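You operate a simulated robot arm through the tools that you are given. There is no shell and no other tool.

You run a simulated two-armed robot. Do the job below in one go: nothing can be reset, and whatever is moved stays where it is left.

## Task
Pick up the medium white cup with one hand, pass it to the other hand and put it on the steel-topped counter. Set down upright: medium white cup.

The check looks at the end state, three seconds after you hand in, the way a careful person would. Anything else that was tipped, shoved, dropped, spilled or broken makes it a failure.

## Robot
Two 7-joint arms with four-finger grippers on one trunk, on a base that moves. Base frame: it is fixed to the floor where the robot stands at the start and does not move with it; the origin is under the middle of the robot, x ahead of it, y to its left, z up; the surface under the hand at the start is at about z = 0.85. Lengths are in m, angles in rad, forces in N, time in s.
The left shoulder is at the start at [0.04, 0.181, 1.204], the right one opposite. With the tool pointing down near the work surface each hand reaches from about 0.32 to 0.84 m from the robot's upright axis, wherever it stands, measured 20 degrees to its own side. Places, roughly: medium white cup (9x9x10 cm) [0.7, 0.2, 0.9]; steel-topped counter [-0.4, 1, 0.9]. Payload 3.67 kg a hand.
The tool frame of a hand sits at the grasp point between the pads (the TCP): z along the fingers, y along the line on which they close. The tips reach 0.028 m beyond it. The gripper opens to 0.112 m; its body begins 0.073 m behind the TCP.
Orientation is that of the tool frame in the base frame, as a unit quaternion [w, x, y, z]. With the fingers straight down and closing along the base's y, the tool's x points along the base's -x, its y along +y and its z along -z.

## Interface
- The arms move only by the tool jog_arm. It takes "left_moves", "right_moves" or both (then of equal length, played together; a hand with none holds still); each is a list of rows, each an object of numbers (a shift or turn left out is 0, a gripper value left out holds the last): "tx", "ty", "tz": the shift along the tool's x, y, z in units of 250 mm (1.0 is 250 mm); "rx", "ry", "rz": the turn, a rotation vector about the tool's x, y, z in units of 45 degrees (1.0 is 45 degrees); "grip": the gripper command, from -1 (fully open) to 1 (shut), values between in proportion. In form: [{"tx": .., "ty": .., "tz": .., "rx": .., "ry": .., "rz": .., "grip": ..}, ...]. A call has 1 to 20 rows; each row is the pose to reach, as a shift and turn from the pose commanded when the call began, along the tool's axes at that moment. A call with a number of a shift or a turn outside -1 to 1 is refused whole. Each row takes 0.2 s and may step no farther than 0.05 m and 0.15 rad from the row before; otherwise, or with a gripper value out of range, the whole call is refused. A pose out of reach is approached as far as the arm can. The call stops where the force on the tool passes 40 N (or 10 N more than at its start, if that is more) or the arm is blocked; 0.2 s more then pass. Each finger travels about 0.0724 m/s and halts on what it meets, pressing with about 23 N; the grip force reading is that of the motor and also rises with nothing between the fingers. The clock runs only during rows and for 0.2 s after the last one: add rows that repeat a pose to give the fingers time. It gives the time, the measured TCP pose, the force on the tool (base axes), the opening and the grip force at its end, in the units of the frame above (readings bear some noise), with the torque about the TCP (base axes, N m) and any sound that the robot's microphone picked up.
- Cameras (640 x 400 px; columns grow to the right, rows downward): "scene" is now at [0.0547, 0.081, 1.4408]; the picture's right is [0.93, -0.37, -0.00], its down [-0.24, -0.60, -0.77] and it looks along [0.28, 0.71, -0.64] (base axes); focal length 214 px, centre (320, 200). "left" rides on the left gripper at [0.06, 0.018, -0.104] in its tool frame; the picture's right is [-0.29, 0.96, 0.00], its down [-0.80, -0.24, -0.55] and it looks along [-0.53, -0.16, 0.83] (tool axes); focal length 234 px, centre (320, 200). "right" rides on the right gripper at [0.06, -0.018, -0.104] in its tool frame; the picture's right is [0.29, 0.96, 0.00], its down [-0.80, 0.24, -0.55] and it looks along [-0.53, 0.16, 0.83] (tool axes); focal length 234 px, centre (320, 200). There is no depth. A picture from a camera that has moved, and an enlarged one, comes with that camera's place and axes in the base frame and with its lens. The place of the scene camera against the robot may be out by one fixed shift of up to 0.018 m in any direction.
- get_image(camera): a new picture of that camera. The clock stands still meanwhile.
- raise_lower(by): moves the trunk up (or, below 0, down) by that many m; the arms and the scene camera ride with it, the base frame stays. It gives what a move gives, with no picture.
- base_move(legs): drives the robot by 1 to 6 legs, each [ahead, left, turn to the left] in m, m and rad, along the robot's own axes; the way and the turn of a leg run together, so that a leg with both is an arc; at most 1.5 m and 3.142 rad a leg. The arms and the cameras ride along, it lands a little off, and it stops where it bumps. It gives what a move gives.
- pan_tilt(pan, tilt): turns the head with the scene camera to pan (to the left, within 1.501 rad either way) and tilt (down, from -0.506 to 1.204), counted from straight ahead of the robot. It gives what a move gives.
- zoom(camera, box): a new picture of the part [left, top, right, bottom] of that camera's present view, enlarged. The clock stands still meanwhile.
- close_job(): hands the job in; it is judged then, once.

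Nothing tells you exact positions but the pictures and the camera data. Unless the task says otherwise, let go and move clear before handing in.

The tools are called after "Call:" by a JSON object that holds its "method" and its "body". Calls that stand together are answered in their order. jog_arm: Moves the arms, as the interface text tells. Its arguments: {"type":"object","properties":{"left_moves":{"type":"array","items":{"type":"object","properties":{"tx":{"type":"number"},"ty":{"type":"number"},"tz":{"type":"number"},"rx":{"type":"number"},"ry":{"type":"number"},"rz":{"type":"number"},"grip":{"type":"number"}}}},"right_moves":{"type":"array","items":{"type":"object","properties":{"tx":{"type":"number"},"ty":{"type":"number"},"tz":{"type":"number"},"rx":{"type":"number"},"ry":{"type":"number"},"rz":{"type":"number"},"grip":{"type":"number"}}}}},"required":[]} The other tools are called the same way: raise_lower (by) moves the trunk up or down; base_move (legs) drives the base; pan_tilt (pan, tilt) turns the head that bears the scene camera; get_image (camera) takes a picture; zoom (camera, box) takes an enlarged picture of a part of a camera's view; close_job () hands the job in.

At the start:

```text
clock: 0.0
left_tool_pos: [0.4411, 0.5788, 1.1767]
left_orientation: [0.0, -0.001, 1.0, 0.0]
left_wrist_force: [0.0, 0.2, -0.4]
left_wrist_torque: [0.0, -0.02, 0.02]
left_width: 0.112
left_grasp_force: 0.1
right_tool_pos: [0.507, 0.0129, 1.0903]
right_orientation: [0.0, 0.0, 1.0, 0.0]
right_wrist_force: [0.1, 0.5, 0.2]
right_wrist_torque: [0.01, -0.01, 0.0]
right_width: 0.1119
right_grasp_force: 0.2
trunk travel left (down, up): [-0.325, 0.189]
robot x, y, heading: [-0.0018, 0.0002, 0.002]
head pan, tilt (commanded): [1.192, 0.696]
```

scene: 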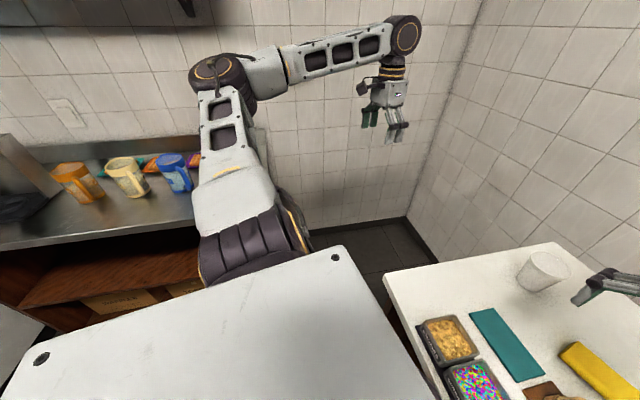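
right: 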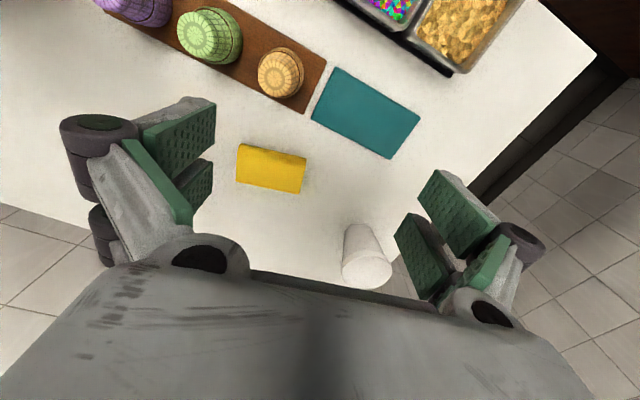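
left: 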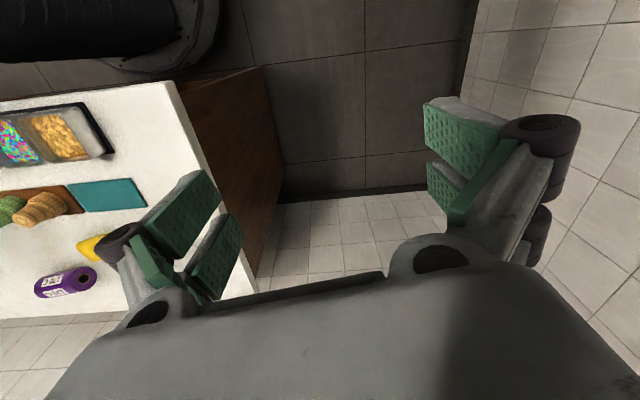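

I see a white table ahead with trays, cloths and a white cup near its left far edge, and a steel counter on the left wall with mugs on it. I'll turn the head to look at the table and cup first.

Call:
{"method": "pan_tilt", "body": {"pan": 0.2, "tilt": 0.75}}

Call:
{"method": "get_image", "body": {"camera": "scene"}}

Call:
{"method": "get_image", "body": {"camera": "right"}}

```text
clock: 1.3
left_tool_pos: [0.4398, 0.5782, 1.1773]
left_orientation: [-0.001, 0.0, 1.0, -0.001]
left_wrist_force: [0.6, 0.3, -0.6]
left_wrist_torque: [0.0, -0.01, 0.01]
left_width: 0.1121
left_grasp_force: 0.1
right_tool_pos: [0.506, 0.0136, 1.09]
right_orientation: [0.0, 0.0, 1.0, 0.0]
right_wrist_force: [-0.2, 0.2, -0.7]
right_wrist_torque: [-0.02, -0.01, -0.01]
right_width: 0.112
right_grasp_force: 0.1
trunk travel left (down, up): [-0.325, 0.189]
robot x, y, heading: [-0.0009, -0.0008, 0.004]
head pan, tilt (commanded): [0.201, 0.75]
```

```text
taken
camera scene: at [0.1045, 0.0186, 1.4363], right [0.2, -0.98, 0.0], down [-0.67, -0.14, -0.73], along [0.72, 0.15, -0.68], focal length 214 px, centre (320, 200)
```

scene: 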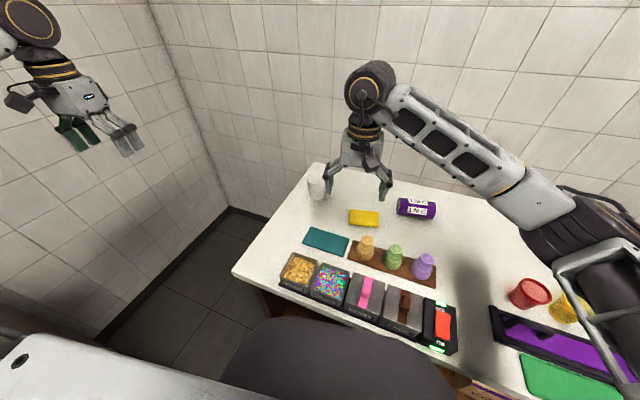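

```text
taken
camera right: at [0.4466, -0.0051, 1.1934], right [-0.29, 0.96, 0.0], down [0.8, 0.24, 0.55], along [0.53, 0.16, -0.83], focal length 234 px, centre (320, 200)
```

right: 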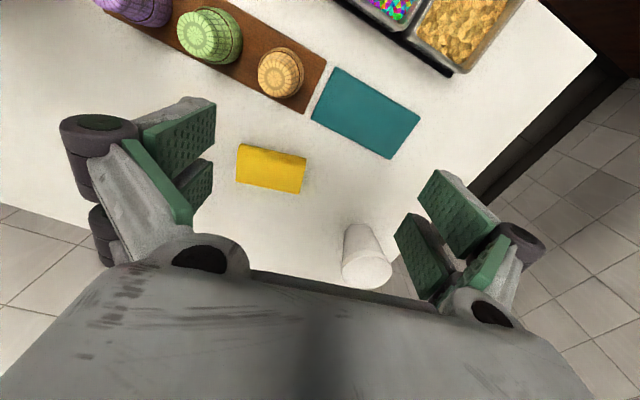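

The cup stands near the far left corner of the table, behind the right hand. I'll zoom in on it from two cameras to find its place and shape.

Call:
{"method": "zoom", "body": {"camera": "scene", "box": [270, 150, 430, 250]}}

Call:
{"method": "zoom", "body": {"camera": "right", "box": [300, 200, 428, 300]}}

```text
4.00 times, centred on (350, 200) of scene
camera zoom: at [0.1045, 0.0186, 1.4363], right [0.2, -0.98, 0.0], down [-0.67, -0.14, -0.73], along [0.72, 0.15, -0.68], focal length 858 px, centre (200, 200)
```

zoom: 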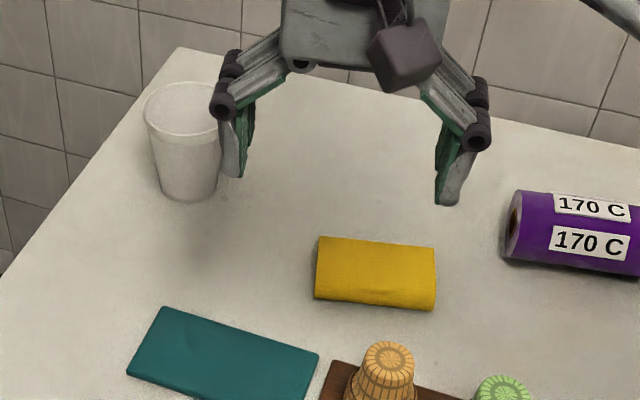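

```text
4.00 times, centred on (364, 250) of right
camera zoom: at [0.4466, -0.0051, 1.1934], right [-0.29, 0.96, 0.0], down [0.8, 0.24, 0.55], along [0.53, 0.16, -0.83], focal length 937 px, centre (144, 0)
```

zoom: 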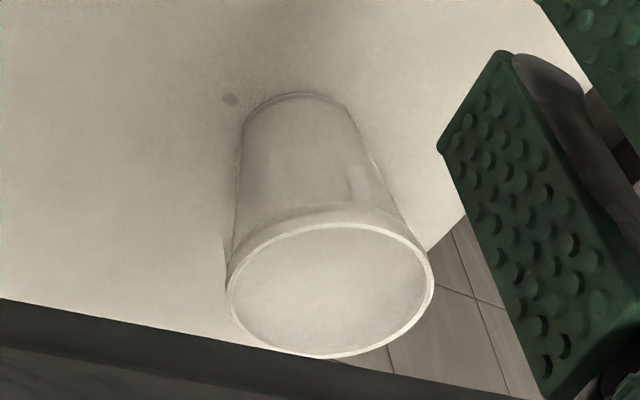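

The cup stands upright, rim up, near (0.72, 0.155), with the right hand hovering close by. I'll move the right hand aside to the right and up, so the left hand can pick from above later while the right takes it from the side.

Call:
{"method": "jog_arm", "body": {"right_moves": [{"ty": -0.15, "tz": -0.06}, {"ty": -0.3, "tz": -0.12}, {"ty": -0.45, "tz": -0.18}, {"ty": -0.6, "tz": -0.24}, {"ty": -0.75, "tz": -0.3}, {"ty": -0.9, "tz": -0.36}, {"ty": -1.0, "tz": -0.4}]}}

Call:
{"method": "get_image", "body": {"camera": "scene"}}

```text
clock: 2.9
left_tool_pos: [0.4403, 0.5791, 1.1775]
left_orientation: [0.0, 0.0, 1.0, 0.001]
left_wrist_force: [0.2, 0.0, 0.2]
left_wrist_torque: [0.01, -0.01, -0.01]
left_width: 0.1116
left_grasp_force: 0.0
right_tool_pos: [0.5068, -0.2377, 1.1912]
right_orientation: [0.0, 0.001, 1.0, 0.0]
right_wrist_force: [-0.8, -0.2, -0.1]
right_wrist_torque: [0.0, -0.01, 0.0]
right_width: 0.1117
right_grasp_force: 0.1
trunk travel left (down, up): [-0.325, 0.189]
robot x, y, heading: [0.002, -0.001, 0.002]
head pan, tilt (commanded): [0.201, 0.75]
```

```text
taken
camera scene: at [0.1039, 0.0178, 1.4364], right [0.2, -0.98, 0.0], down [-0.67, -0.14, -0.73], along [0.72, 0.15, -0.68], focal length 214 px, centre (320, 200)
```

scene: 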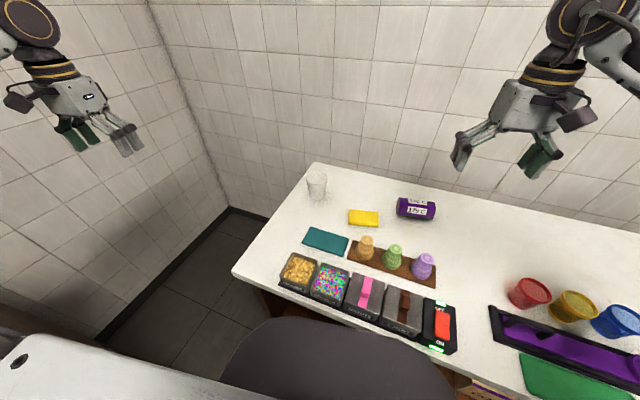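

The right hand is clear and the cup is fully visible now. I'll zoom in on the cup, and at the same time test whether the right hand can reach the side-grasp orientation (pointing left, camera up) in free air.

Call:
{"method": "zoom", "body": {"camera": "scene", "box": [280, 155, 360, 205]}}

Call:
{"method": "jog_arm", "body": {"right_moves": [{"rx": -0.096, "ry": 0.096, "rz": 0.096}, {"rx": -0.192, "ry": 0.192, "rz": 0.192}, {"rx": -0.289, "ry": 0.289, "rz": 0.289}, {"rx": -0.385, "ry": 0.385, "rz": 0.385}, {"rx": -0.481, "ry": 0.481, "rz": 0.481}, {"rx": -0.577, "ry": 0.577, "rz": 0.577}, {"rx": -0.674, "ry": 0.674, "rz": 0.674}, {"rx": -0.77, "ry": 0.77, "rz": 0.77}]}}

Call:
{"method": "get_image", "body": {"camera": "scene"}}

```text
8.00 times, centred on (320, 180) of scene
camera zoom: at [0.1039, 0.0178, 1.4364], right [0.2, -0.98, 0.0], down [-0.67, -0.14, -0.73], along [0.72, 0.15, -0.68], focal length 1716 px, centre (320, 360)
```

zoom: 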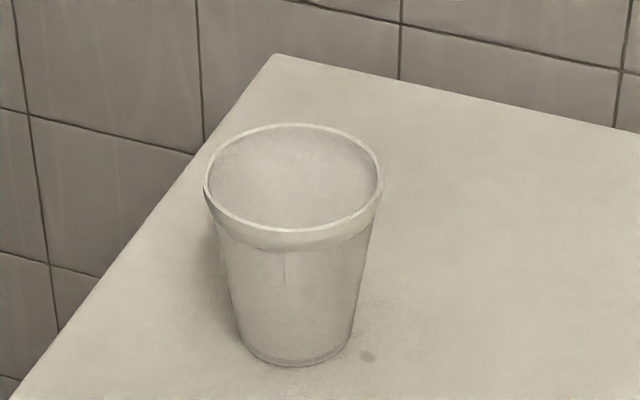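

```text
clock: 4.7
left_tool_pos: [0.4398, 0.5791, 1.1778]
left_orientation: [0.0, 0.0, 1.0, 0.001]
left_wrist_force: [0.5, -1.2, -0.4]
left_wrist_torque: [-0.01, 0.01, -0.02]
left_width: 0.112
left_grasp_force: 0.0
right_tool_pos: [0.5073, -0.2388, 1.1894]
right_orientation: [-0.29, 0.29, 0.865, 0.29]
right_wrist_force: [1.0, 0.0, -0.6]
right_wrist_torque: [0.0, 0.0, -0.03]
right_width: 0.1121
right_grasp_force: 0.1
trunk travel left (down, up): [-0.325, 0.189]
robot x, y, heading: [0.0012, -0.0026, -0.001]
head pan, tilt (commanded): [0.201, 0.75]
```

```text
taken
camera scene: at [0.1045, 0.0178, 1.4363], right [0.2, -0.98, 0.0], down [-0.67, -0.14, -0.73], along [0.72, 0.15, -0.68], focal length 214 px, centre (320, 200)
```

scene: 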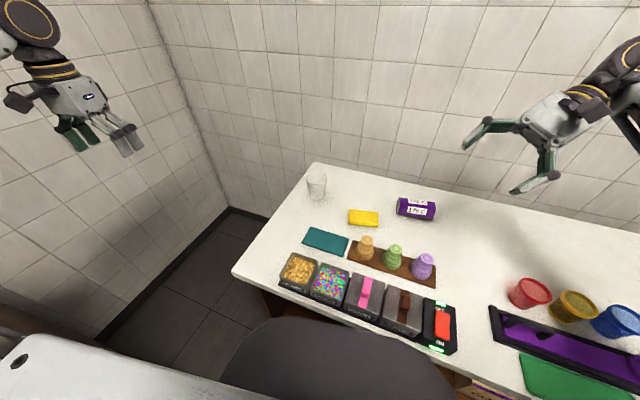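

The half-way rotation was reached well. I'll finish the rotation of the right hand to the side-grasp orientation and check it.

Call:
{"method": "jog_arm", "body": {"right_moves": [{"rx": -0.096, "ry": 0.096, "rz": 0.096}, {"rx": -0.192, "ry": 0.192, "rz": 0.192}, {"rx": -0.289, "ry": 0.289, "rz": 0.289}, {"rx": -0.385, "ry": 0.385, "rz": 0.385}, {"rx": -0.481, "ry": 0.481, "rz": 0.481}, {"rx": -0.577, "ry": 0.577, "rz": 0.577}, {"rx": -0.674, "ry": 0.674, "rz": 0.674}, {"rx": -0.77, "ry": 0.77, "rz": 0.77}]}}

Call:
{"method": "get_image", "body": {"camera": "scene"}}

Call:
{"method": "get_image", "body": {"camera": "right"}}

```text
clock: 6.5
left_tool_pos: [0.4401, 0.5791, 1.1766]
left_orientation: [0.0, 0.0, 1.0, -0.001]
left_wrist_force: [-0.2, -1.5, 0.6]
left_wrist_torque: [0.06, 0.01, -0.01]
left_width: 0.1119
left_grasp_force: 0.1
right_tool_pos: [0.5065, -0.2385, 1.191]
right_orientation: [-0.5, 0.5, 0.499, 0.501]
right_wrist_force: [-0.5, 0.0, -0.6]
right_wrist_torque: [0.0, 0.0, -0.01]
right_width: 0.112
right_grasp_force: 0.0
trunk travel left (down, up): [-0.325, 0.189]
robot x, y, heading: [0.0004, -0.0035, 0.001]
head pan, tilt (commanded): [0.201, 0.75]
```

```text
taken
camera scene: at [0.1039, 0.0182, 1.4364], right [0.2, -0.98, 0.0], down [-0.67, -0.14, -0.73], along [0.72, 0.15, -0.68], focal length 214 px, centre (320, 200)
```

scene: 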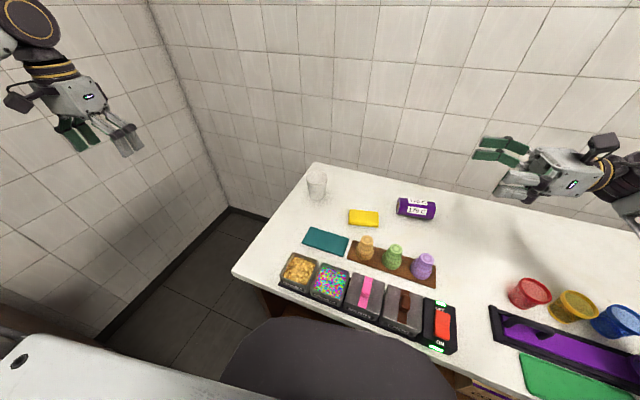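

```text
taken
camera right: at [0.4878, -0.3421, 1.2501], right [0.96, 0.0, 0.29], down [0.24, -0.55, -0.8], along [0.16, 0.83, -0.53], focal length 234 px, centre (320, 200)
```

right: 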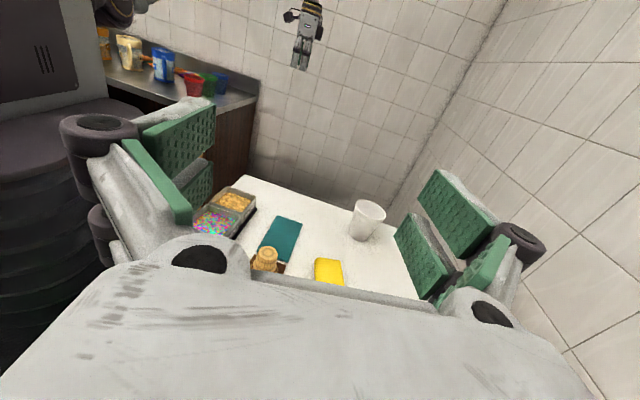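

The right hand reached the side orientation (pointing left, camera on top). I'll zoom on the cup from this new viewpoint to triangulate, and on the hand to gauge its dimensions.

Call:
{"method": "zoom", "body": {"camera": "right", "box": [330, 185, 410, 255]}}

Call:
{"method": "zoom", "body": {"camera": "scene", "box": [460, 110, 640, 230]}}

Call:
{"method": "zoom", "body": {"camera": "right", "box": [80, 10, 280, 135]}}

```text
5.71 times, centred on (370, 220) of right
camera zoom: at [0.4878, -0.3421, 1.2501], right [0.96, 0.0, 0.29], down [0.24, -0.55, -0.8], along [0.16, 0.83, -0.53], focal length 1338 px, centre (34, 86)
```

zoom: 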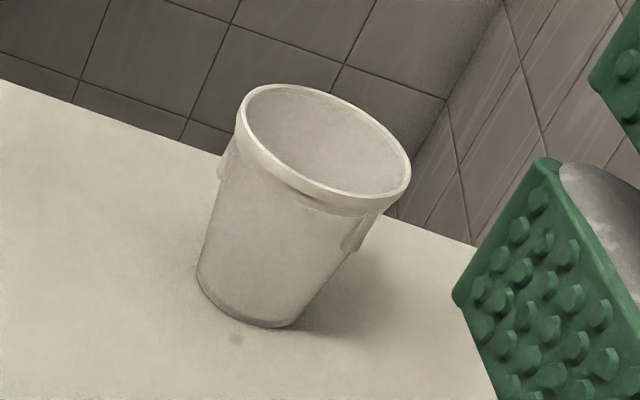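

```text
3.33 times, centred on (550, 170) of scene
camera zoom: at [0.1039, 0.0182, 1.4364], right [0.2, -0.98, 0.0], down [-0.67, -0.14, -0.73], along [0.72, 0.15, -0.68], focal length 715 px, centre (-447, 300)
```

zoom: 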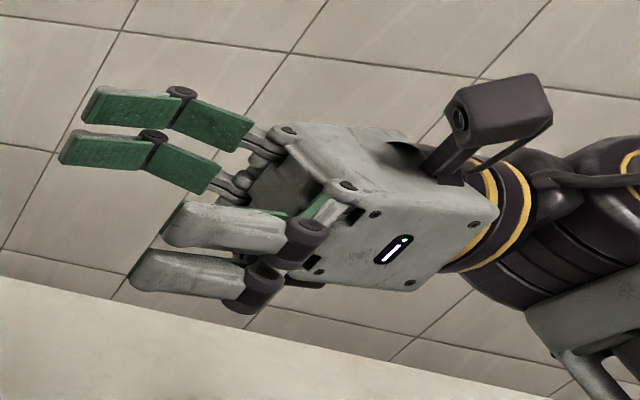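

```text
3.20 times, centred on (180, 72) of right
camera zoom: at [0.4878, -0.3421, 1.2501], right [0.96, 0.0, 0.29], down [0.24, -0.55, -0.8], along [0.16, 0.83, -0.53], focal length 749 px, centre (768, 608)
```

zoom: 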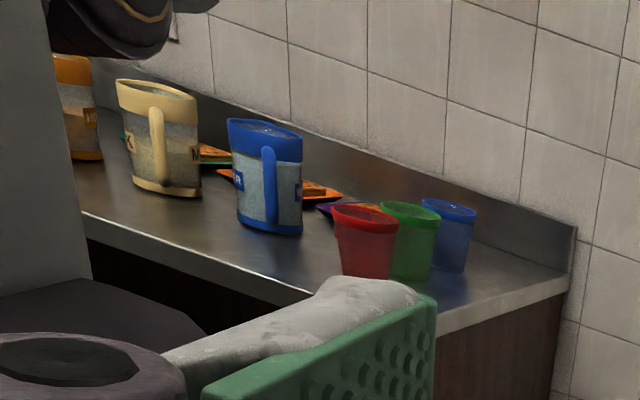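

The right hand can hold the side orientation. From two views I place the cup at about (0.723, 0.158), rim about z = 0.938, rim width about 0.088. Next I bring the left hand over it, staying high.

Call:
{"method": "jog_arm", "body": {"left_moves": [{"tx": -0.1, "ty": -0.15}, {"tx": -0.2, "ty": -0.3}, {"tx": -0.3, "ty": -0.45}, {"tx": -0.4, "ty": -0.6}, {"tx": -0.5, "ty": -0.75}, {"tx": -0.6, "ty": -0.9}]}}

Call:
{"method": "get_image", "body": {"camera": "scene"}}

Call:
{"method": "get_image", "body": {"camera": "left"}}

```text
clock: 7.9
left_tool_pos: [0.5918, 0.3492, 1.1758]
left_orientation: [0.0, 0.0, 1.0, 0.002]
left_wrist_force: [0.0, 0.5, -0.3]
left_wrist_torque: [0.03, 0.01, 0.01]
left_width: 0.1119
left_grasp_force: 0.1
right_tool_pos: [0.5086, -0.2401, 1.1895]
right_orientation: [0.501, -0.5, -0.5, -0.5]
right_wrist_force: [1.0, -0.9, 0.3]
right_wrist_torque: [0.05, -0.01, -0.01]
right_width: 0.1119
right_grasp_force: 0.0
trunk travel left (down, up): [-0.325, 0.189]
robot x, y, heading: [0.0019, -0.0005, 0.0]
head pan, tilt (commanded): [0.201, 0.75]
```

```text
taken
camera scene: at [0.106, 0.0164, 1.4362], right [0.2, -0.98, 0.0], down [-0.67, -0.14, -0.73], along [0.72, 0.15, -0.68], focal length 214 px, centre (320, 200)
```

scene: 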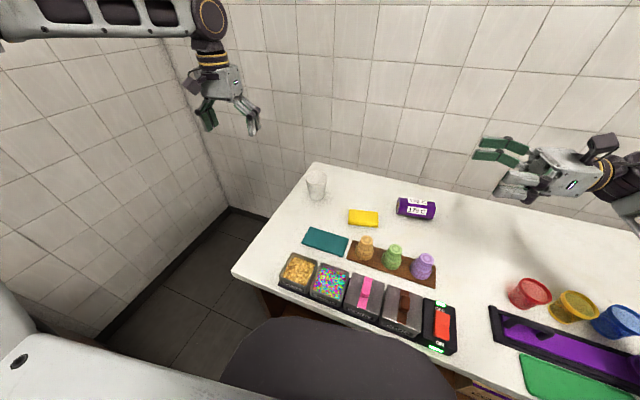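

```text
taken
camera left: at [0.5325, 0.3675, 1.2802], right [0.29, 0.96, 0.0], down [0.8, -0.24, 0.55], along [0.53, -0.16, -0.83], focal length 234 px, centre (320, 200)
```

left: 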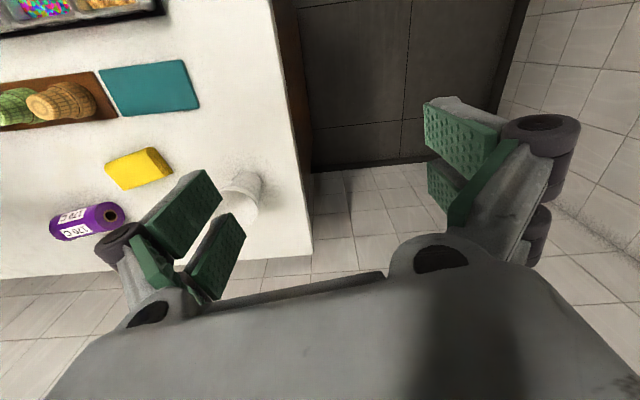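

Moving on to right above the cup, still about 20 cm over its rim.

Call:
{"method": "jog_arm", "body": {"left_moves": [{"tx": -0.105, "ty": -0.153}, {"tx": -0.21, "ty": -0.306}, {"tx": -0.315, "ty": -0.459}, {"tx": -0.42, "ty": -0.612}, {"tx": -0.524, "ty": -0.764}, {"tx": -0.524, "ty": -0.764}]}}

Call:
{"method": "get_image", "body": {"camera": "left"}}

Call:
{"method": "get_image", "body": {"camera": "right"}}

Call:
{"method": "get_image", "body": {"camera": "scene"}}

```text
clock: 9.3
left_tool_pos: [0.6588, 0.207, 1.1633]
left_orientation: [-0.001, 0.0, 1.0, -0.001]
left_wrist_force: [0.9, -0.2, -0.6]
left_wrist_torque: [-0.05, 0.01, 0.01]
left_width: 0.1119
left_grasp_force: 0.0
left hand out of reach, approached as far as the arm can: row 4, 5, 6
right_tool_pos: [0.5067, -0.2361, 1.1917]
right_orientation: [-0.5, 0.501, 0.499, 0.5]
right_wrist_force: [-0.6, 0.6, 0.4]
right_wrist_torque: [-0.01, -0.04, 0.0]
right_width: 0.112
right_grasp_force: 0.1
trunk travel left (down, up): [-0.325, 0.189]
robot x, y, heading: [0.0003, 0.003, 0.001]
head pan, tilt (commanded): [0.201, 0.75]
```

```text
taken
camera left: at [0.6004, 0.2242, 1.2683], right [0.29, 0.96, 0.0], down [0.8, -0.24, 0.55], along [0.53, -0.16, -0.83], focal length 234 px, centre (320, 200)
```

left: 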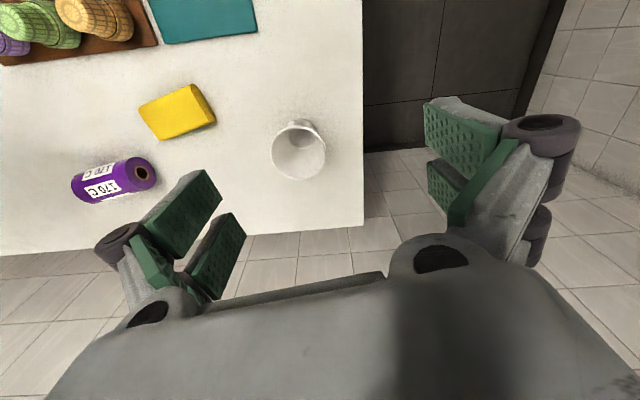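

```text
taken
camera right: at [0.4894, -0.3406, 1.2494], right [0.96, 0.0, 0.29], down [0.24, -0.55, -0.8], along [0.16, 0.83, -0.53], focal length 234 px, centre (320, 200)
```

right: 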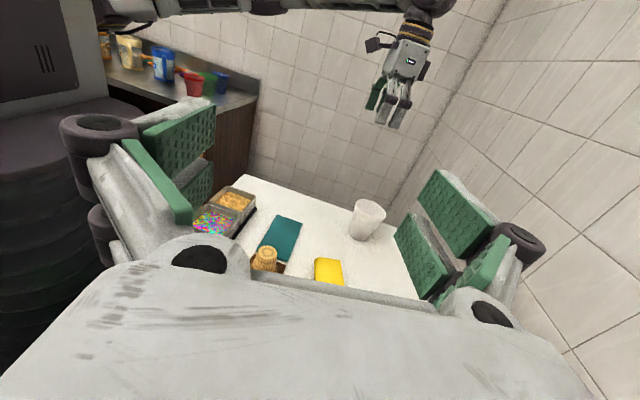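

```text
taken
camera scene: at [0.1056, 0.0197, 1.4362], right [0.2, -0.98, 0.0], down [-0.67, -0.14, -0.73], along [0.72, 0.15, -0.68], focal length 214 px, centre (320, 200)
```

scene: 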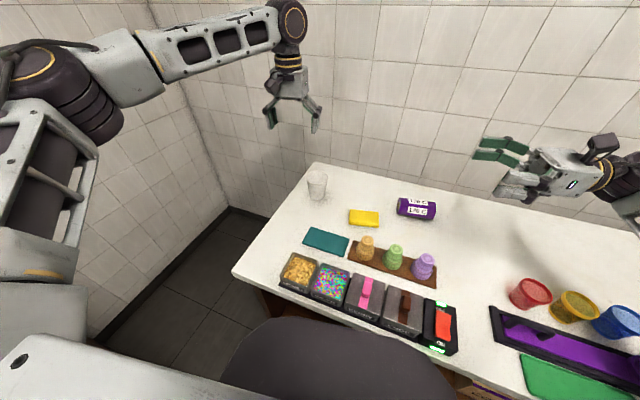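

The left arm cannot stretch that far at this height; it stopped at about (0.66, 0.21, 1.16). Coming lower should extend the reach, so I'll descend about 9 cm, still above the cup's rim, and look.

Call:
{"method": "jog_arm", "body": {"left_moves": [{"tz": 0.12}, {"tz": 0.24}, {"tz": 0.36}, {"tz": 0.4}, {"tz": 0.4}]}}

Call:
{"method": "get_image", "body": {"camera": "left"}}

```text
clock: 10.5
left_tool_pos: [0.6597, 0.2082, 1.0651]
left_orientation: [0.0, 0.0, 1.0, 0.001]
left_wrist_force: [-1.1, 0.2, -0.4]
left_wrist_torque: [0.0, 0.04, 0.02]
left_width: 0.1121
left_grasp_force: 0.0
right_tool_pos: [0.5056, -0.2389, 1.1902]
right_orientation: [-0.5, 0.5, 0.5, 0.5]
right_wrist_force: [-0.2, 0.7, -0.1]
right_wrist_torque: [0.01, -0.01, -0.01]
right_width: 0.1121
right_grasp_force: 0.0
trunk travel left (down, up): [-0.325, 0.189]
robot x, y, heading: [-0.0032, 0.0007, 0.001]
head pan, tilt (commanded): [0.201, 0.75]
```

```text
taken
camera left: at [0.6005, 0.2247, 1.1689], right [0.29, 0.96, 0.0], down [0.8, -0.24, 0.55], along [0.53, -0.16, -0.83], focal length 234 px, centre (320, 200)
```

left: 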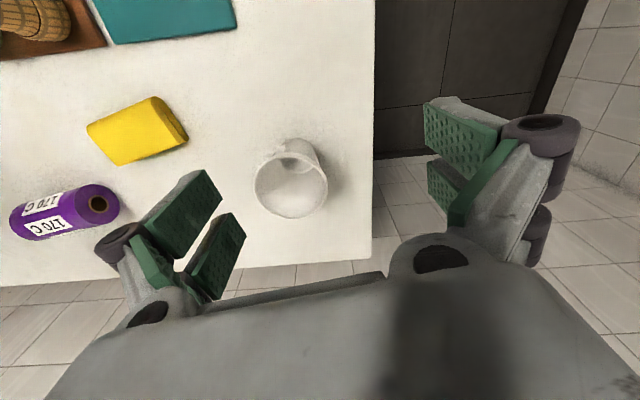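

The hand went straight down from where it had stopped; the cup is empty-looking and well in view. I'll zoom to measure it.

Call:
{"method": "zoom", "body": {"camera": "left", "box": [230, 120, 358, 240]}}

```text
3.33 times, centred on (294, 180) of left
camera zoom: at [0.6005, 0.2247, 1.1689], right [0.29, 0.96, 0.0], down [0.8, -0.24, 0.55], along [0.53, -0.16, -0.83], focal length 781 px, centre (407, 267)
```

zoom: 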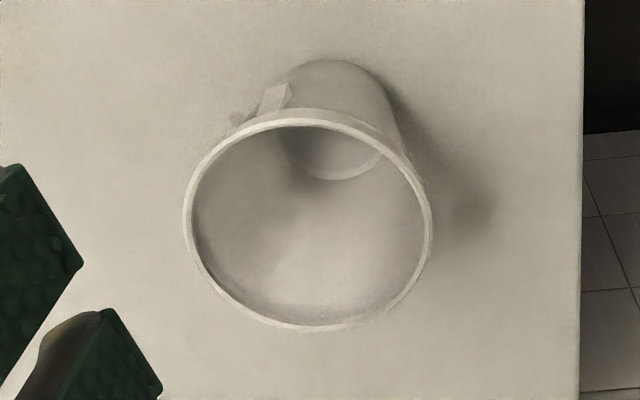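

The cup is empty; I now place its rim centre at about (0.719, 0.154), rim z about 0.935–0.94. I'll shift over it at this height and verify alignment.

Call:
{"method": "jog_arm", "body": {"left_moves": [{"tx": -0.12, "ty": -0.11}, {"tx": -0.235, "ty": -0.219}, {"tx": -0.235, "ty": -0.219}]}}

Call:
{"method": "get_image", "body": {"camera": "left"}}

Call:
{"method": "get_image", "body": {"camera": "scene"}}

```text
clock: 11.3
left_tool_pos: [0.6585, 0.1949, 1.0686]
left_orientation: [0.001, 0.0, 1.0, -0.001]
left_wrist_force: [0.1, 0.9, -0.2]
left_wrist_torque: [0.02, 0.03, 0.03]
left_width: 0.1119
left_grasp_force: 0.0
left hand out of reach, approached as far as the arm can: row 1, 2, 3
right_tool_pos: [0.5057, -0.2395, 1.1905]
right_orientation: [-0.5, 0.501, 0.499, 0.5]
right_wrist_force: [-0.5, -0.5, -0.1]
right_wrist_torque: [0.03, 0.0, 0.03]
right_width: 0.1121
right_grasp_force: 0.0
trunk travel left (down, up): [-0.325, 0.189]
robot x, y, heading: [-0.0026, 0.0001, -0.002]
head pan, tilt (commanded): [0.201, 0.75]
```

```text
taken
camera left: at [0.5985, 0.2128, 1.1722], right [0.29, 0.96, 0.0], down [0.8, -0.24, 0.55], along [0.53, -0.16, -0.83], focal length 234 px, centre (320, 200)
```

left: 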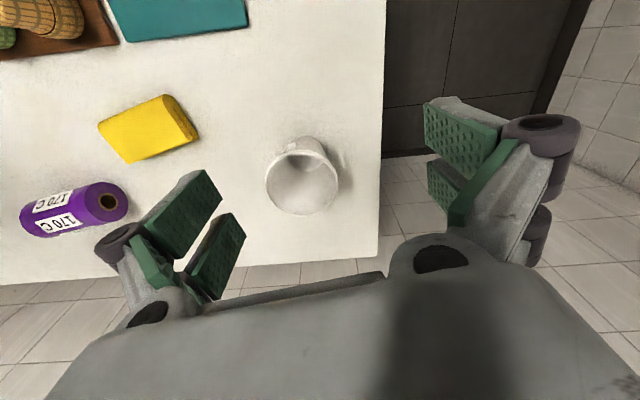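

```text
taken
camera scene: at [0.1048, 0.0183, 1.4363], right [0.2, -0.98, 0.0], down [-0.67, -0.14, -0.73], along [0.72, 0.15, -0.68], focal length 214 px, centre (320, 200)
```

scene: 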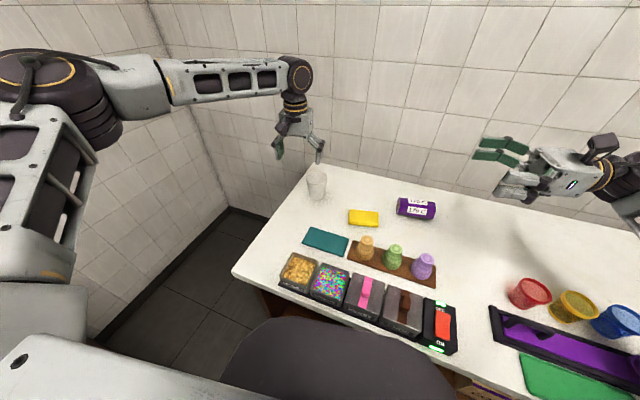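

The left arm is again at its limit at this height; its envelope is larger when the tool is lower relative to the shoulder. I'll raise the trunk by 12 cm, then bring the hand back down and forward.

Call:
{"method": "raise_lower", "body": {"by": 0.12}}

Call:
{"method": "jog_arm", "body": {"left_moves": [{"tz": 0.16}, {"tz": 0.32}, {"tz": 0.48}, {"tz": 0.48, "tx": -0.12, "ty": -0.08}, {"tz": 0.48, "tx": -0.24, "ty": -0.165}, {"tz": 0.48, "tx": -0.24, "ty": -0.165}]}}

Call:
{"method": "get_image", "body": {"camera": "left"}}

Call:
{"method": "get_image", "body": {"camera": "scene"}}

```text
clock: 12.8
left_tool_pos: [0.657, 0.1961, 1.1886]
left_orientation: [0.001, 0.0, 1.0, 0.0]
left_wrist_force: [0.4, -0.4, 0.4]
left_wrist_torque: [-0.04, 0.0, 0.03]
left_width: 0.1123
left_grasp_force: 0.0
right_tool_pos: [0.5066, -0.2379, 1.312]
right_orientation: [-0.5, 0.5, 0.499, 0.5]
right_wrist_force: [0.6, -0.1, 0.5]
right_wrist_torque: [0.04, 0.0, -0.01]
right_width: 0.1121
right_grasp_force: 0.0
trunk travel left (down, up): [-0.445, 0.069]
robot x, y, heading: [-0.0004, -0.0007, -0.001]
head pan, tilt (commanded): [0.201, 0.75]
```

```text
clock: 14.2
left_tool_pos: [0.6458, 0.2069, 1.0942]
left_orientation: [0.001, 0.0, 1.0, 0.0]
left_wrist_force: [0.7, 0.4, 0.8]
left_wrist_torque: [0.01, -0.01, -0.02]
left_width: 0.112
left_grasp_force: 0.1
left hand out of reach, approached as far as the arm can: row 2, 3, 4, 5, 6
right_tool_pos: [0.5062, -0.238, 1.3111]
right_orientation: [-0.5, 0.5, 0.5, 0.5]
right_wrist_force: [-0.2, -0.1, -0.4]
right_wrist_torque: [0.0, -0.01, 0.02]
right_width: 0.1123
right_grasp_force: 0.0
trunk travel left (down, up): [-0.445, 0.069]
robot x, y, heading: [-0.0006, 0.0009, 0.001]
head pan, tilt (commanded): [0.201, 0.75]
```

```text
taken
camera left: at [0.5863, 0.2248, 1.1987], right [0.29, 0.96, 0.0], down [0.8, -0.24, 0.56], along [0.53, -0.16, -0.83], focal length 234 px, centre (320, 200)
```

left: 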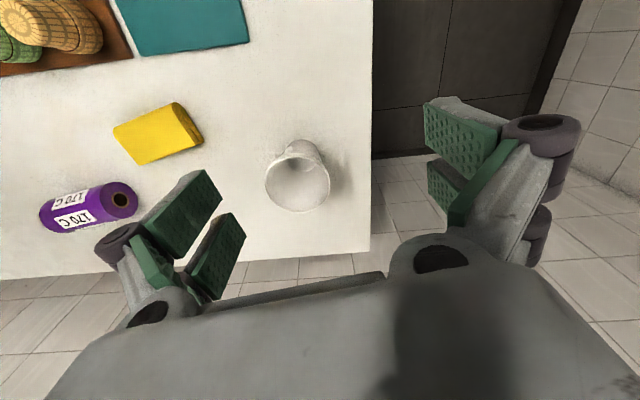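

```text
taken
camera scene: at [0.1046, 0.0184, 1.5572], right [0.2, -0.98, 0.0], down [-0.67, -0.14, -0.73], along [0.72, 0.15, -0.68], focal length 214 px, centre (320, 200)
```

scene: 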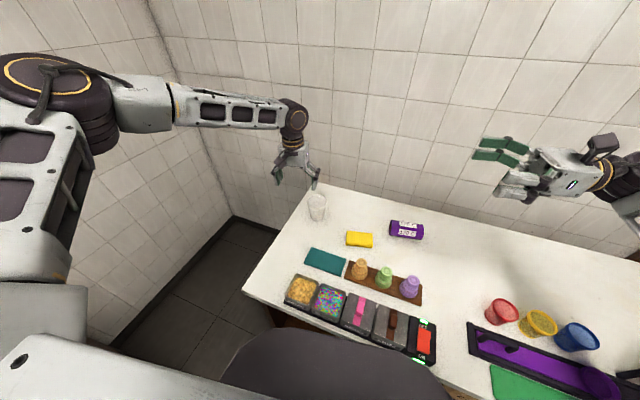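

The left arm stops short again at about 0.62 m from its shoulder although the elbow is not straight, so some joint limit is in play. I'll look at the left arm's posture.

Call:
{"method": "pan_tilt", "body": {"pan": 0.7, "tilt": 0.45}}

Call:
{"method": "get_image", "body": {"camera": "scene"}}

Call:
{"method": "get_image", "body": {"camera": "right"}}

```text
clock: 15.1
left_tool_pos: [0.6449, 0.2062, 1.0953]
left_orientation: [0.001, 0.0, 1.0, 0.0]
left_wrist_force: [-0.6, 0.1, 0.4]
left_wrist_torque: [0.02, 0.0, 0.0]
left_width: 0.112
left_grasp_force: 0.2
right_tool_pos: [0.5063, -0.2378, 1.3116]
right_orientation: [0.501, -0.499, -0.501, -0.499]
right_wrist_force: [-0.2, 0.5, 0.0]
right_wrist_torque: [-0.03, 0.01, 0.01]
right_width: 0.1119
right_grasp_force: 0.1
trunk travel left (down, up): [-0.445, 0.069]
robot x, y, heading: [-0.0006, 0.0005, 0.002]
head pan, tilt (commanded): [0.7, 0.45]
```

```text
taken
camera scene: at [0.0937, 0.0607, 1.5836], right [0.64, -0.77, 0.0], down [-0.33, -0.28, -0.9], along [0.69, 0.58, -0.44], focal length 214 px, centre (320, 200)
```

scene: 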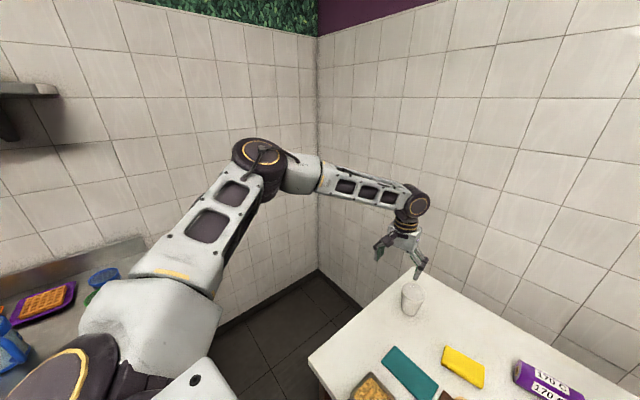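

```text
taken
camera right: at [0.4884, -0.3421, 1.3703], right [0.96, 0.0, 0.29], down [0.24, -0.55, -0.8], along [0.16, 0.83, -0.53], focal length 234 px, centre (320, 200)
```

right: 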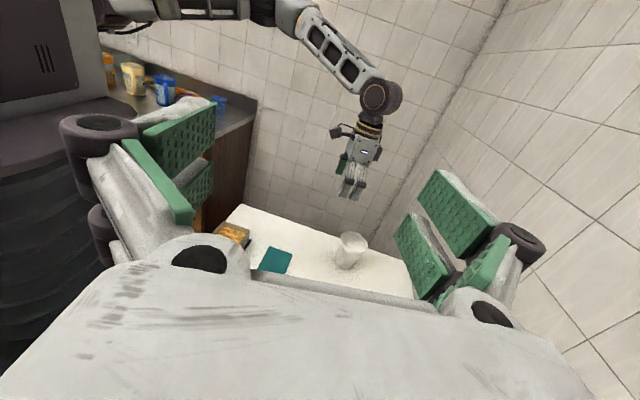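

The left arm has its elbow out to the left with the forearm pointing right, so a wrist roll limit is likely what binds. I'll try turning the left tool about the vertical (about 27° clockwise from above), then moving over the cup at a safe height.

Call:
{"method": "jog_arm", "body": {"left_moves": [{"tx": 0.05, "rz": 0.15}, {"tx": 0.1, "rz": 0.3}, {"tx": 0.1, "rz": 0.45}, {"tx": 0.1, "rz": 0.6}, {"tx": 0.0, "ty": -0.05, "rz": 0.6}, {"tx": -0.1, "ty": -0.1, "rz": 0.6}, {"tx": -0.2, "ty": -0.15, "rz": 0.6}, {"tx": -0.292, "ty": -0.212, "rz": 0.6}, {"tx": -0.292, "ty": -0.212, "rz": 0.6}]}}

Call:
{"method": "get_image", "body": {"camera": "scene"}}

```text
clock: 17.1
left_tool_pos: [0.648, 0.203, 1.1155]
left_orientation: [0.002, 0.233, 0.972, -0.001]
left_wrist_force: [-0.9, -0.3, -0.7]
left_wrist_torque: [-0.02, -0.02, 0.0]
left_width: 0.1118
left_grasp_force: 0.0
left hand out of reach, approached as far as the arm can: row 5, 6, 7, 8, 9
right_tool_pos: [0.5068, -0.2386, 1.3114]
right_orientation: [-0.5, 0.5, 0.5, 0.5]
right_wrist_force: [0.0, 0.3, 0.1]
right_wrist_torque: [0.02, -0.02, -0.01]
right_width: 0.1122
right_grasp_force: 0.1
trunk travel left (down, up): [-0.445, 0.069]
robot x, y, heading: [-0.0014, 0.0029, -0.005]
head pan, tilt (commanded): [0.7, 0.45]
```

```text
taken
camera scene: at [0.0933, 0.0611, 1.5836], right [0.64, -0.76, 0.0], down [-0.33, -0.28, -0.9], along [0.69, 0.58, -0.44], focal length 214 px, centre (320, 200)
```

scene: 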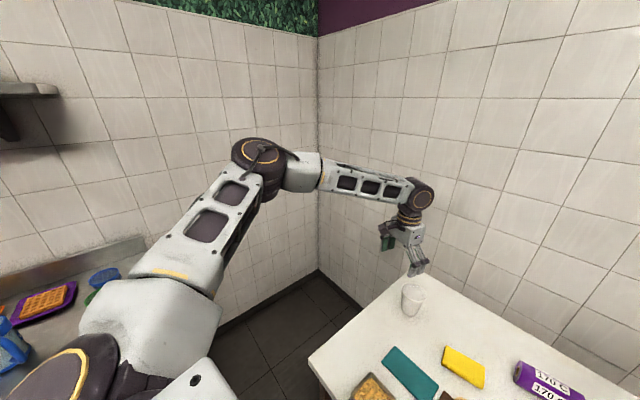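

The limit is not the wrist roll; the upper arm itself seems stuck inward. The stated envelope is measured 20° to the hand's own side, so I'll slide the base 15 cm to the right, which puts the cup about 23° left of straight ahead.

Call:
{"method": "base_move", "body": {"legs": [[0, -0.15, 0]]}}

Call:
{"method": "get_image", "body": {"camera": "left"}}

Call:
{"method": "get_image", "body": {"camera": "scene"}}

```text
clock: 18.5
left_tool_pos: [0.6497, 0.0541, 1.1146]
left_orientation: [0.002, 0.233, 0.973, -0.002]
left_wrist_force: [-0.2, 1.4, 0.9]
left_wrist_torque: [0.0, 0.01, -0.03]
left_width: 0.112
left_grasp_force: 0.0
right_tool_pos: [0.5054, -0.3875, 1.3119]
right_orientation: [-0.5, 0.5, 0.5, 0.499]
right_wrist_force: [-0.6, 0.7, 0.0]
right_wrist_torque: [-0.01, 0.0, 0.03]
right_width: 0.1118
right_grasp_force: 0.0
trunk travel left (down, up): [-0.445, 0.069]
robot x, y, heading: [-0.0041, -0.1522, 0.002]
head pan, tilt (commanded): [0.7, 0.45]
```

```text
taken
camera left: at [0.6047, 0.0968, 1.218], right [0.69, 0.72, 0.0], down [0.6, -0.57, 0.56], along [0.4, -0.38, -0.83], focal length 234 px, centre (320, 200)
```

left: 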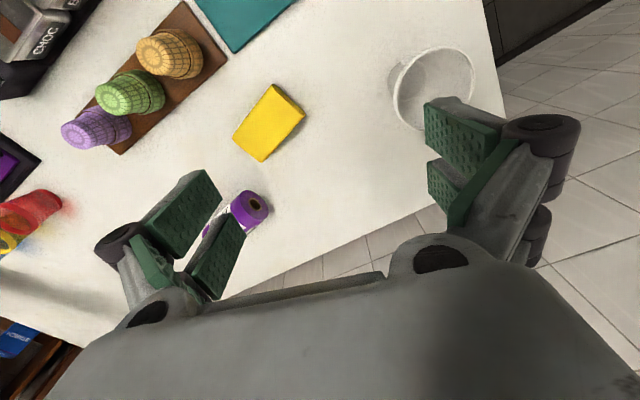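

```text
taken
camera scene: at [0.0936, -0.088, 1.5835], right [0.64, -0.76, 0.0], down [-0.33, -0.28, -0.9], along [0.69, 0.58, -0.44], focal length 214 px, centre (320, 200)
```

scene: 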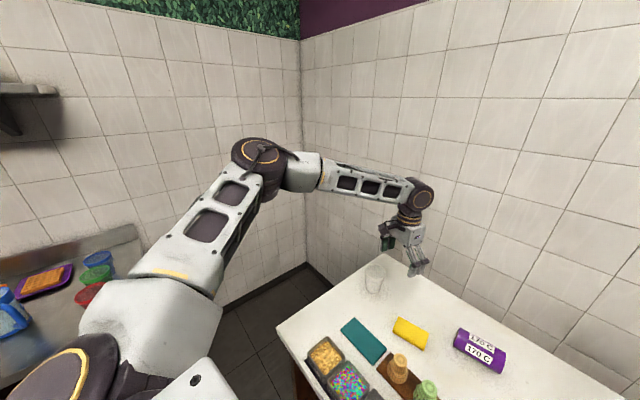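

The base slid right by 0.152 m. The cup is now about 23° to the left in the robot's frame, so I'll undo the wrist turn and bring the left hand over the cup again, still high.

Call:
{"method": "jog_arm", "body": {"left_moves": [{"tx": 0.06, "ty": 0.12, "rz": -0.12}, {"tx": 0.12, "ty": 0.24, "rz": -0.24}, {"tx": 0.181, "ty": 0.357, "rz": -0.36}, {"tx": 0.1, "ty": 0.4, "rz": -0.48}, {"tx": 0.018, "ty": 0.44, "rz": -0.6}, {"tx": -0.065, "ty": 0.482, "rz": -0.6}, {"tx": -0.065, "ty": 0.482, "rz": -0.6}]}}

Call:
{"method": "get_image", "body": {"camera": "left"}}

Call:
{"method": "get_image", "body": {"camera": "scene"}}

```text
clock: 20.1
left_tool_pos: [0.7039, 0.1581, 1.1185]
left_orientation: [0.002, -0.001, 1.0, -0.001]
left_wrist_force: [-0.4, -0.3, 0.1]
left_wrist_torque: [0.02, 0.02, 0.01]
left_width: 0.1118
left_grasp_force: 0.0
left hand out of reach, approached as far as the arm can: row 6, 7
right_tool_pos: [0.5057, -0.3907, 1.3133]
right_orientation: [0.501, -0.499, -0.501, -0.499]
right_wrist_force: [-0.6, -1.0, -0.1]
right_wrist_torque: [0.02, -0.01, 0.01]
right_width: 0.1122
right_grasp_force: 0.1
trunk travel left (down, up): [-0.445, 0.069]
robot x, y, heading: [-0.0022, -0.1502, -0.002]
head pan, tilt (commanded): [0.7, 0.45]
```

```text
taken
camera left: at [0.6441, 0.1754, 1.2231], right [0.29, 0.96, 0.0], down [0.8, -0.24, 0.56], along [0.53, -0.16, -0.83], focal length 234 px, centre (320, 200)
```

left: 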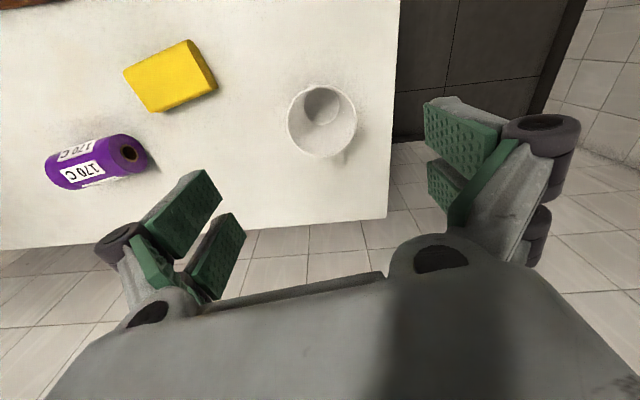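

```text
taken
camera scene: at [0.0934, -0.0908, 1.5836], right [0.64, -0.76, 0.0], down [-0.33, -0.28, -0.9], along [0.69, 0.58, -0.44], focal length 214 px, centre (320, 200)
```

scene: 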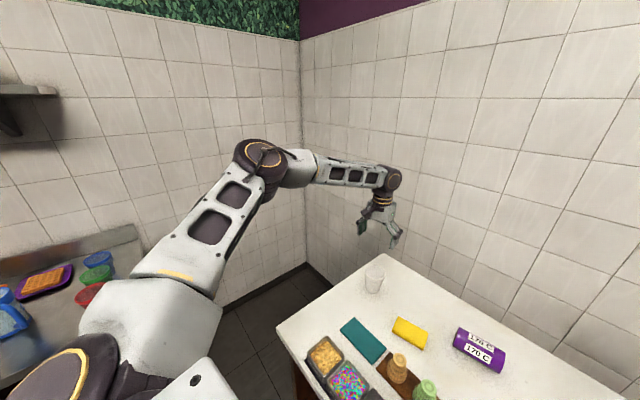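

Better: the left hand reaches (0.704, 0.158) now, 1.5 cm short. Another 8 cm of base slide to the right will give comfortable margin; I'll do that and compensate with the hand.

Call:
{"method": "base_move", "body": {"legs": [[0, -0.08, 0]]}}

Call:
{"method": "jog_arm", "body": {"left_moves": [{"ty": 0.15}, {"ty": 0.28}, {"tx": -0.06, "ty": 0.305}, {"tx": -0.06, "ty": 0.305}]}}

Call:
{"method": "zoom", "body": {"camera": "left", "box": [240, 60, 400, 160]}}

```text
clock: 21.2
left_tool_pos: [0.7034, 0.0809, 1.1181]
left_orientation: [0.002, -0.002, 1.0, -0.001]
left_wrist_force: [-0.5, 1.0, 0.1]
left_wrist_torque: [-0.05, -0.03, 0.01]
left_width: 0.112
left_grasp_force: 0.0
right_tool_pos: [0.5049, -0.4687, 1.3122]
right_orientation: [-0.5, 0.5, 0.501, 0.499]
right_wrist_force: [0.3, -0.2, -1.0]
right_wrist_torque: [0.03, 0.0, -0.02]
right_width: 0.112
right_grasp_force: 0.1
trunk travel left (down, up): [-0.445, 0.069]
robot x, y, heading: [0.0007, -0.2334, -0.002]
head pan, tilt (commanded): [0.7, 0.45]
```

```text
clock: 22.2
left_tool_pos: [0.7183, 0.1551, 1.1185]
left_orientation: [0.002, -0.001, 1.0, -0.001]
left_wrist_force: [-0.4, 0.7, -0.1]
left_wrist_torque: [-0.01, 0.05, 0.05]
left_width: 0.1118
left_grasp_force: 0.1
right_tool_pos: [0.5051, -0.4674, 1.3119]
right_orientation: [0.5, -0.499, -0.5, -0.5]
right_wrist_force: [-0.9, 0.2, -0.2]
right_wrist_torque: [-0.01, 0.0, -0.04]
right_width: 0.112
right_grasp_force: 0.0
trunk travel left (down, up): [-0.445, 0.069]
robot x, y, heading: [0.0006, -0.2336, 0.009]
head pan, tilt (commanded): [0.7, 0.45]
```

```text
4.00 times, centred on (320, 110) of left
camera zoom: at [0.6587, 0.173, 1.222], right [0.29, 0.96, 0.0], down [0.8, -0.24, 0.56], along [0.53, -0.16, -0.83], focal length 937 px, centre (320, 560)
```

zoom: 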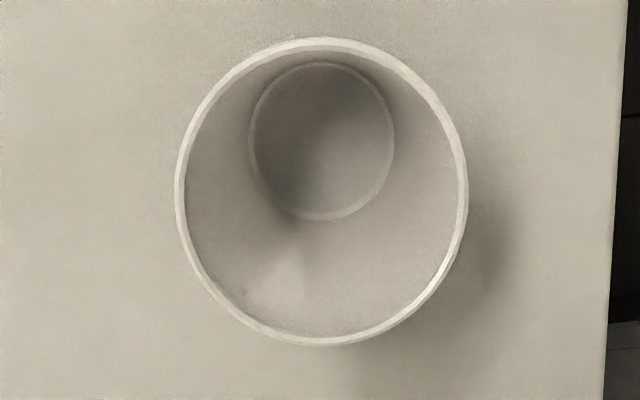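

The left hand is now directly above the cup (rim centre measured at (0.717, 0.156), hand at (0.718, 0.155)). I'll descend to just above the rim and check before going on.

Call:
{"method": "jog_arm", "body": {"left_moves": [{"tz": 0.13}, {"tz": 0.26}, {"tz": 0.39}, {"tz": 0.5}, {"tz": 0.5}]}}

Call:
{"method": "get_image", "body": {"camera": "left"}}

Call:
{"method": "pan_tilt", "body": {"pan": 0.6, "tilt": 0.6}}

Call:
{"method": "get_image", "body": {"camera": "scene"}}

```text
clock: 23.4
left_tool_pos: [0.6818, 0.1573, 1.0124]
left_orientation: [0.002, -0.001, 1.0, -0.001]
left_wrist_force: [0.1, -0.5, -0.1]
left_wrist_torque: [-0.03, 0.02, -0.02]
left_width: 0.1118
left_grasp_force: 0.0
left hand out of reach, approached as far as the arm can: row 1, 2, 3, 4, 5
right_tool_pos: [0.5049, -0.469, 1.3113]
right_orientation: [0.501, -0.499, -0.5, -0.5]
right_wrist_force: [-0.4, -0.5, -1.2]
right_wrist_torque: [0.0, -0.02, 0.01]
right_width: 0.1121
right_grasp_force: 0.0
trunk travel left (down, up): [-0.445, 0.069]
robot x, y, heading: [-0.0001, -0.2349, -0.001]
head pan, tilt (commanded): [0.7, 0.45]
```

```text
taken
camera left: at [0.6227, 0.1765, 1.1166], right [0.29, 0.96, 0.0], down [0.79, -0.24, 0.56], along [0.54, -0.16, -0.83], focal length 234 px, centre (320, 200)
```

left: 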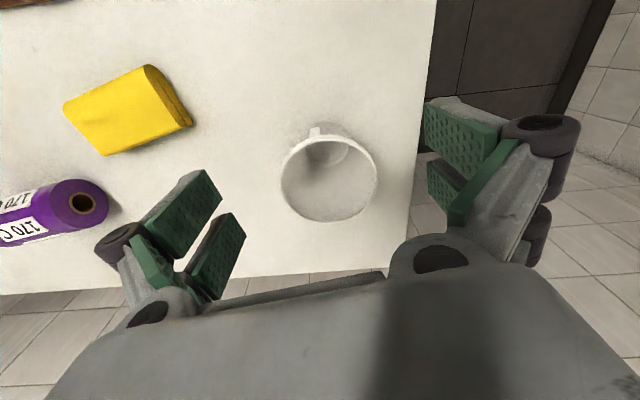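

```text
clock: 24.1
left_tool_pos: [0.6822, 0.1593, 1.0127]
left_orientation: [0.003, -0.002, 1.0, -0.001]
left_wrist_force: [0.3, -0.1, -0.1]
left_wrist_torque: [0.01, -0.01, -0.03]
left_width: 0.1122
left_grasp_force: 0.0
right_tool_pos: [0.5073, -0.4697, 1.3113]
right_orientation: [0.501, -0.499, -0.5, -0.499]
right_wrist_force: [-1.1, 0.1, -0.3]
right_wrist_torque: [0.01, 0.01, -0.03]
right_width: 0.112
right_grasp_force: 0.0
trunk travel left (down, up): [-0.445, 0.069]
robot x, y, heading: [-0.001, -0.229, 0.0]
head pan, tilt (commanded): [0.6, 0.6]
```

```text
taken
camera scene: at [0.0962, -0.1798, 1.5701], right [0.57, -0.82, 0.0], down [-0.47, -0.32, -0.83], along [0.68, 0.47, -0.56], focal length 214 px, centre (320, 200)
```

scene: 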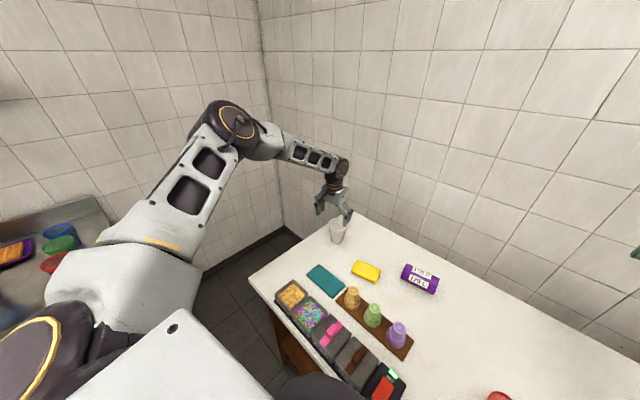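

Going lower pulls the hand back, so with this elbow posture the reach is best when the hand is nearer shoulder height. I'll raise both hands relative to the body, then lower the trunk by 25 cm.

Call:
{"method": "jog_arm", "body": {"left_moves": [{"tz": -0.17}, {"tz": -0.34}, {"tz": -0.51}, {"tz": -0.68}, {"tz": -0.84}, {"tz": -1.0}, {"tz": -1.0}], "right_moves": [{"tx": 0.1}, {"tx": 0.2}, {"tx": 0.3}, {"tx": 0.4}, {"tx": 0.5}, {"tx": 0.6}, {"tx": 0.6}]}}

Call:
{"method": "get_image", "body": {"camera": "scene"}}

```text
clock: 25.7
left_tool_pos: [0.6823, 0.1586, 1.2598]
left_orientation: [0.002, -0.001, 1.0, -0.001]
left_wrist_force: [0.5, -0.6, -0.2]
left_wrist_torque: [0.0, 0.0, 0.02]
left_width: 0.1119
left_grasp_force: 0.1
right_tool_pos: [0.5073, -0.4711, 1.4634]
right_orientation: [0.501, -0.499, -0.5, -0.499]
right_wrist_force: [0.4, -0.2, 0.3]
right_wrist_torque: [0.02, 0.0, -0.02]
right_width: 0.1119
right_grasp_force: 0.0
trunk travel left (down, up): [-0.445, 0.069]
robot x, y, heading: [0.0005, -0.2341, 0.001]
head pan, tilt (commanded): [0.6, 0.6]
```

```text
taken
camera scene: at [0.0966, -0.1798, 1.57], right [0.57, -0.82, 0.0], down [-0.47, -0.32, -0.82], along [0.68, 0.47, -0.57], focal length 214 px, centre (320, 200)
```

scene: 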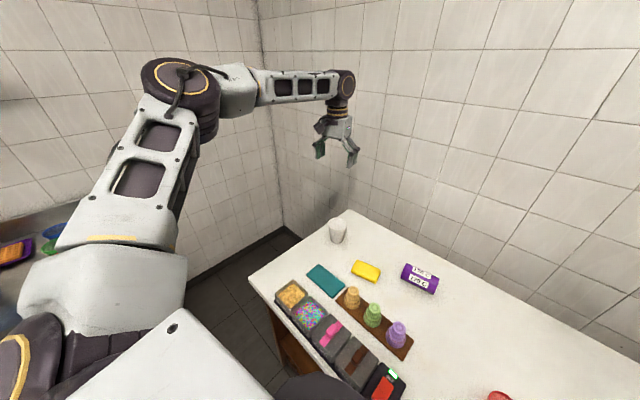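

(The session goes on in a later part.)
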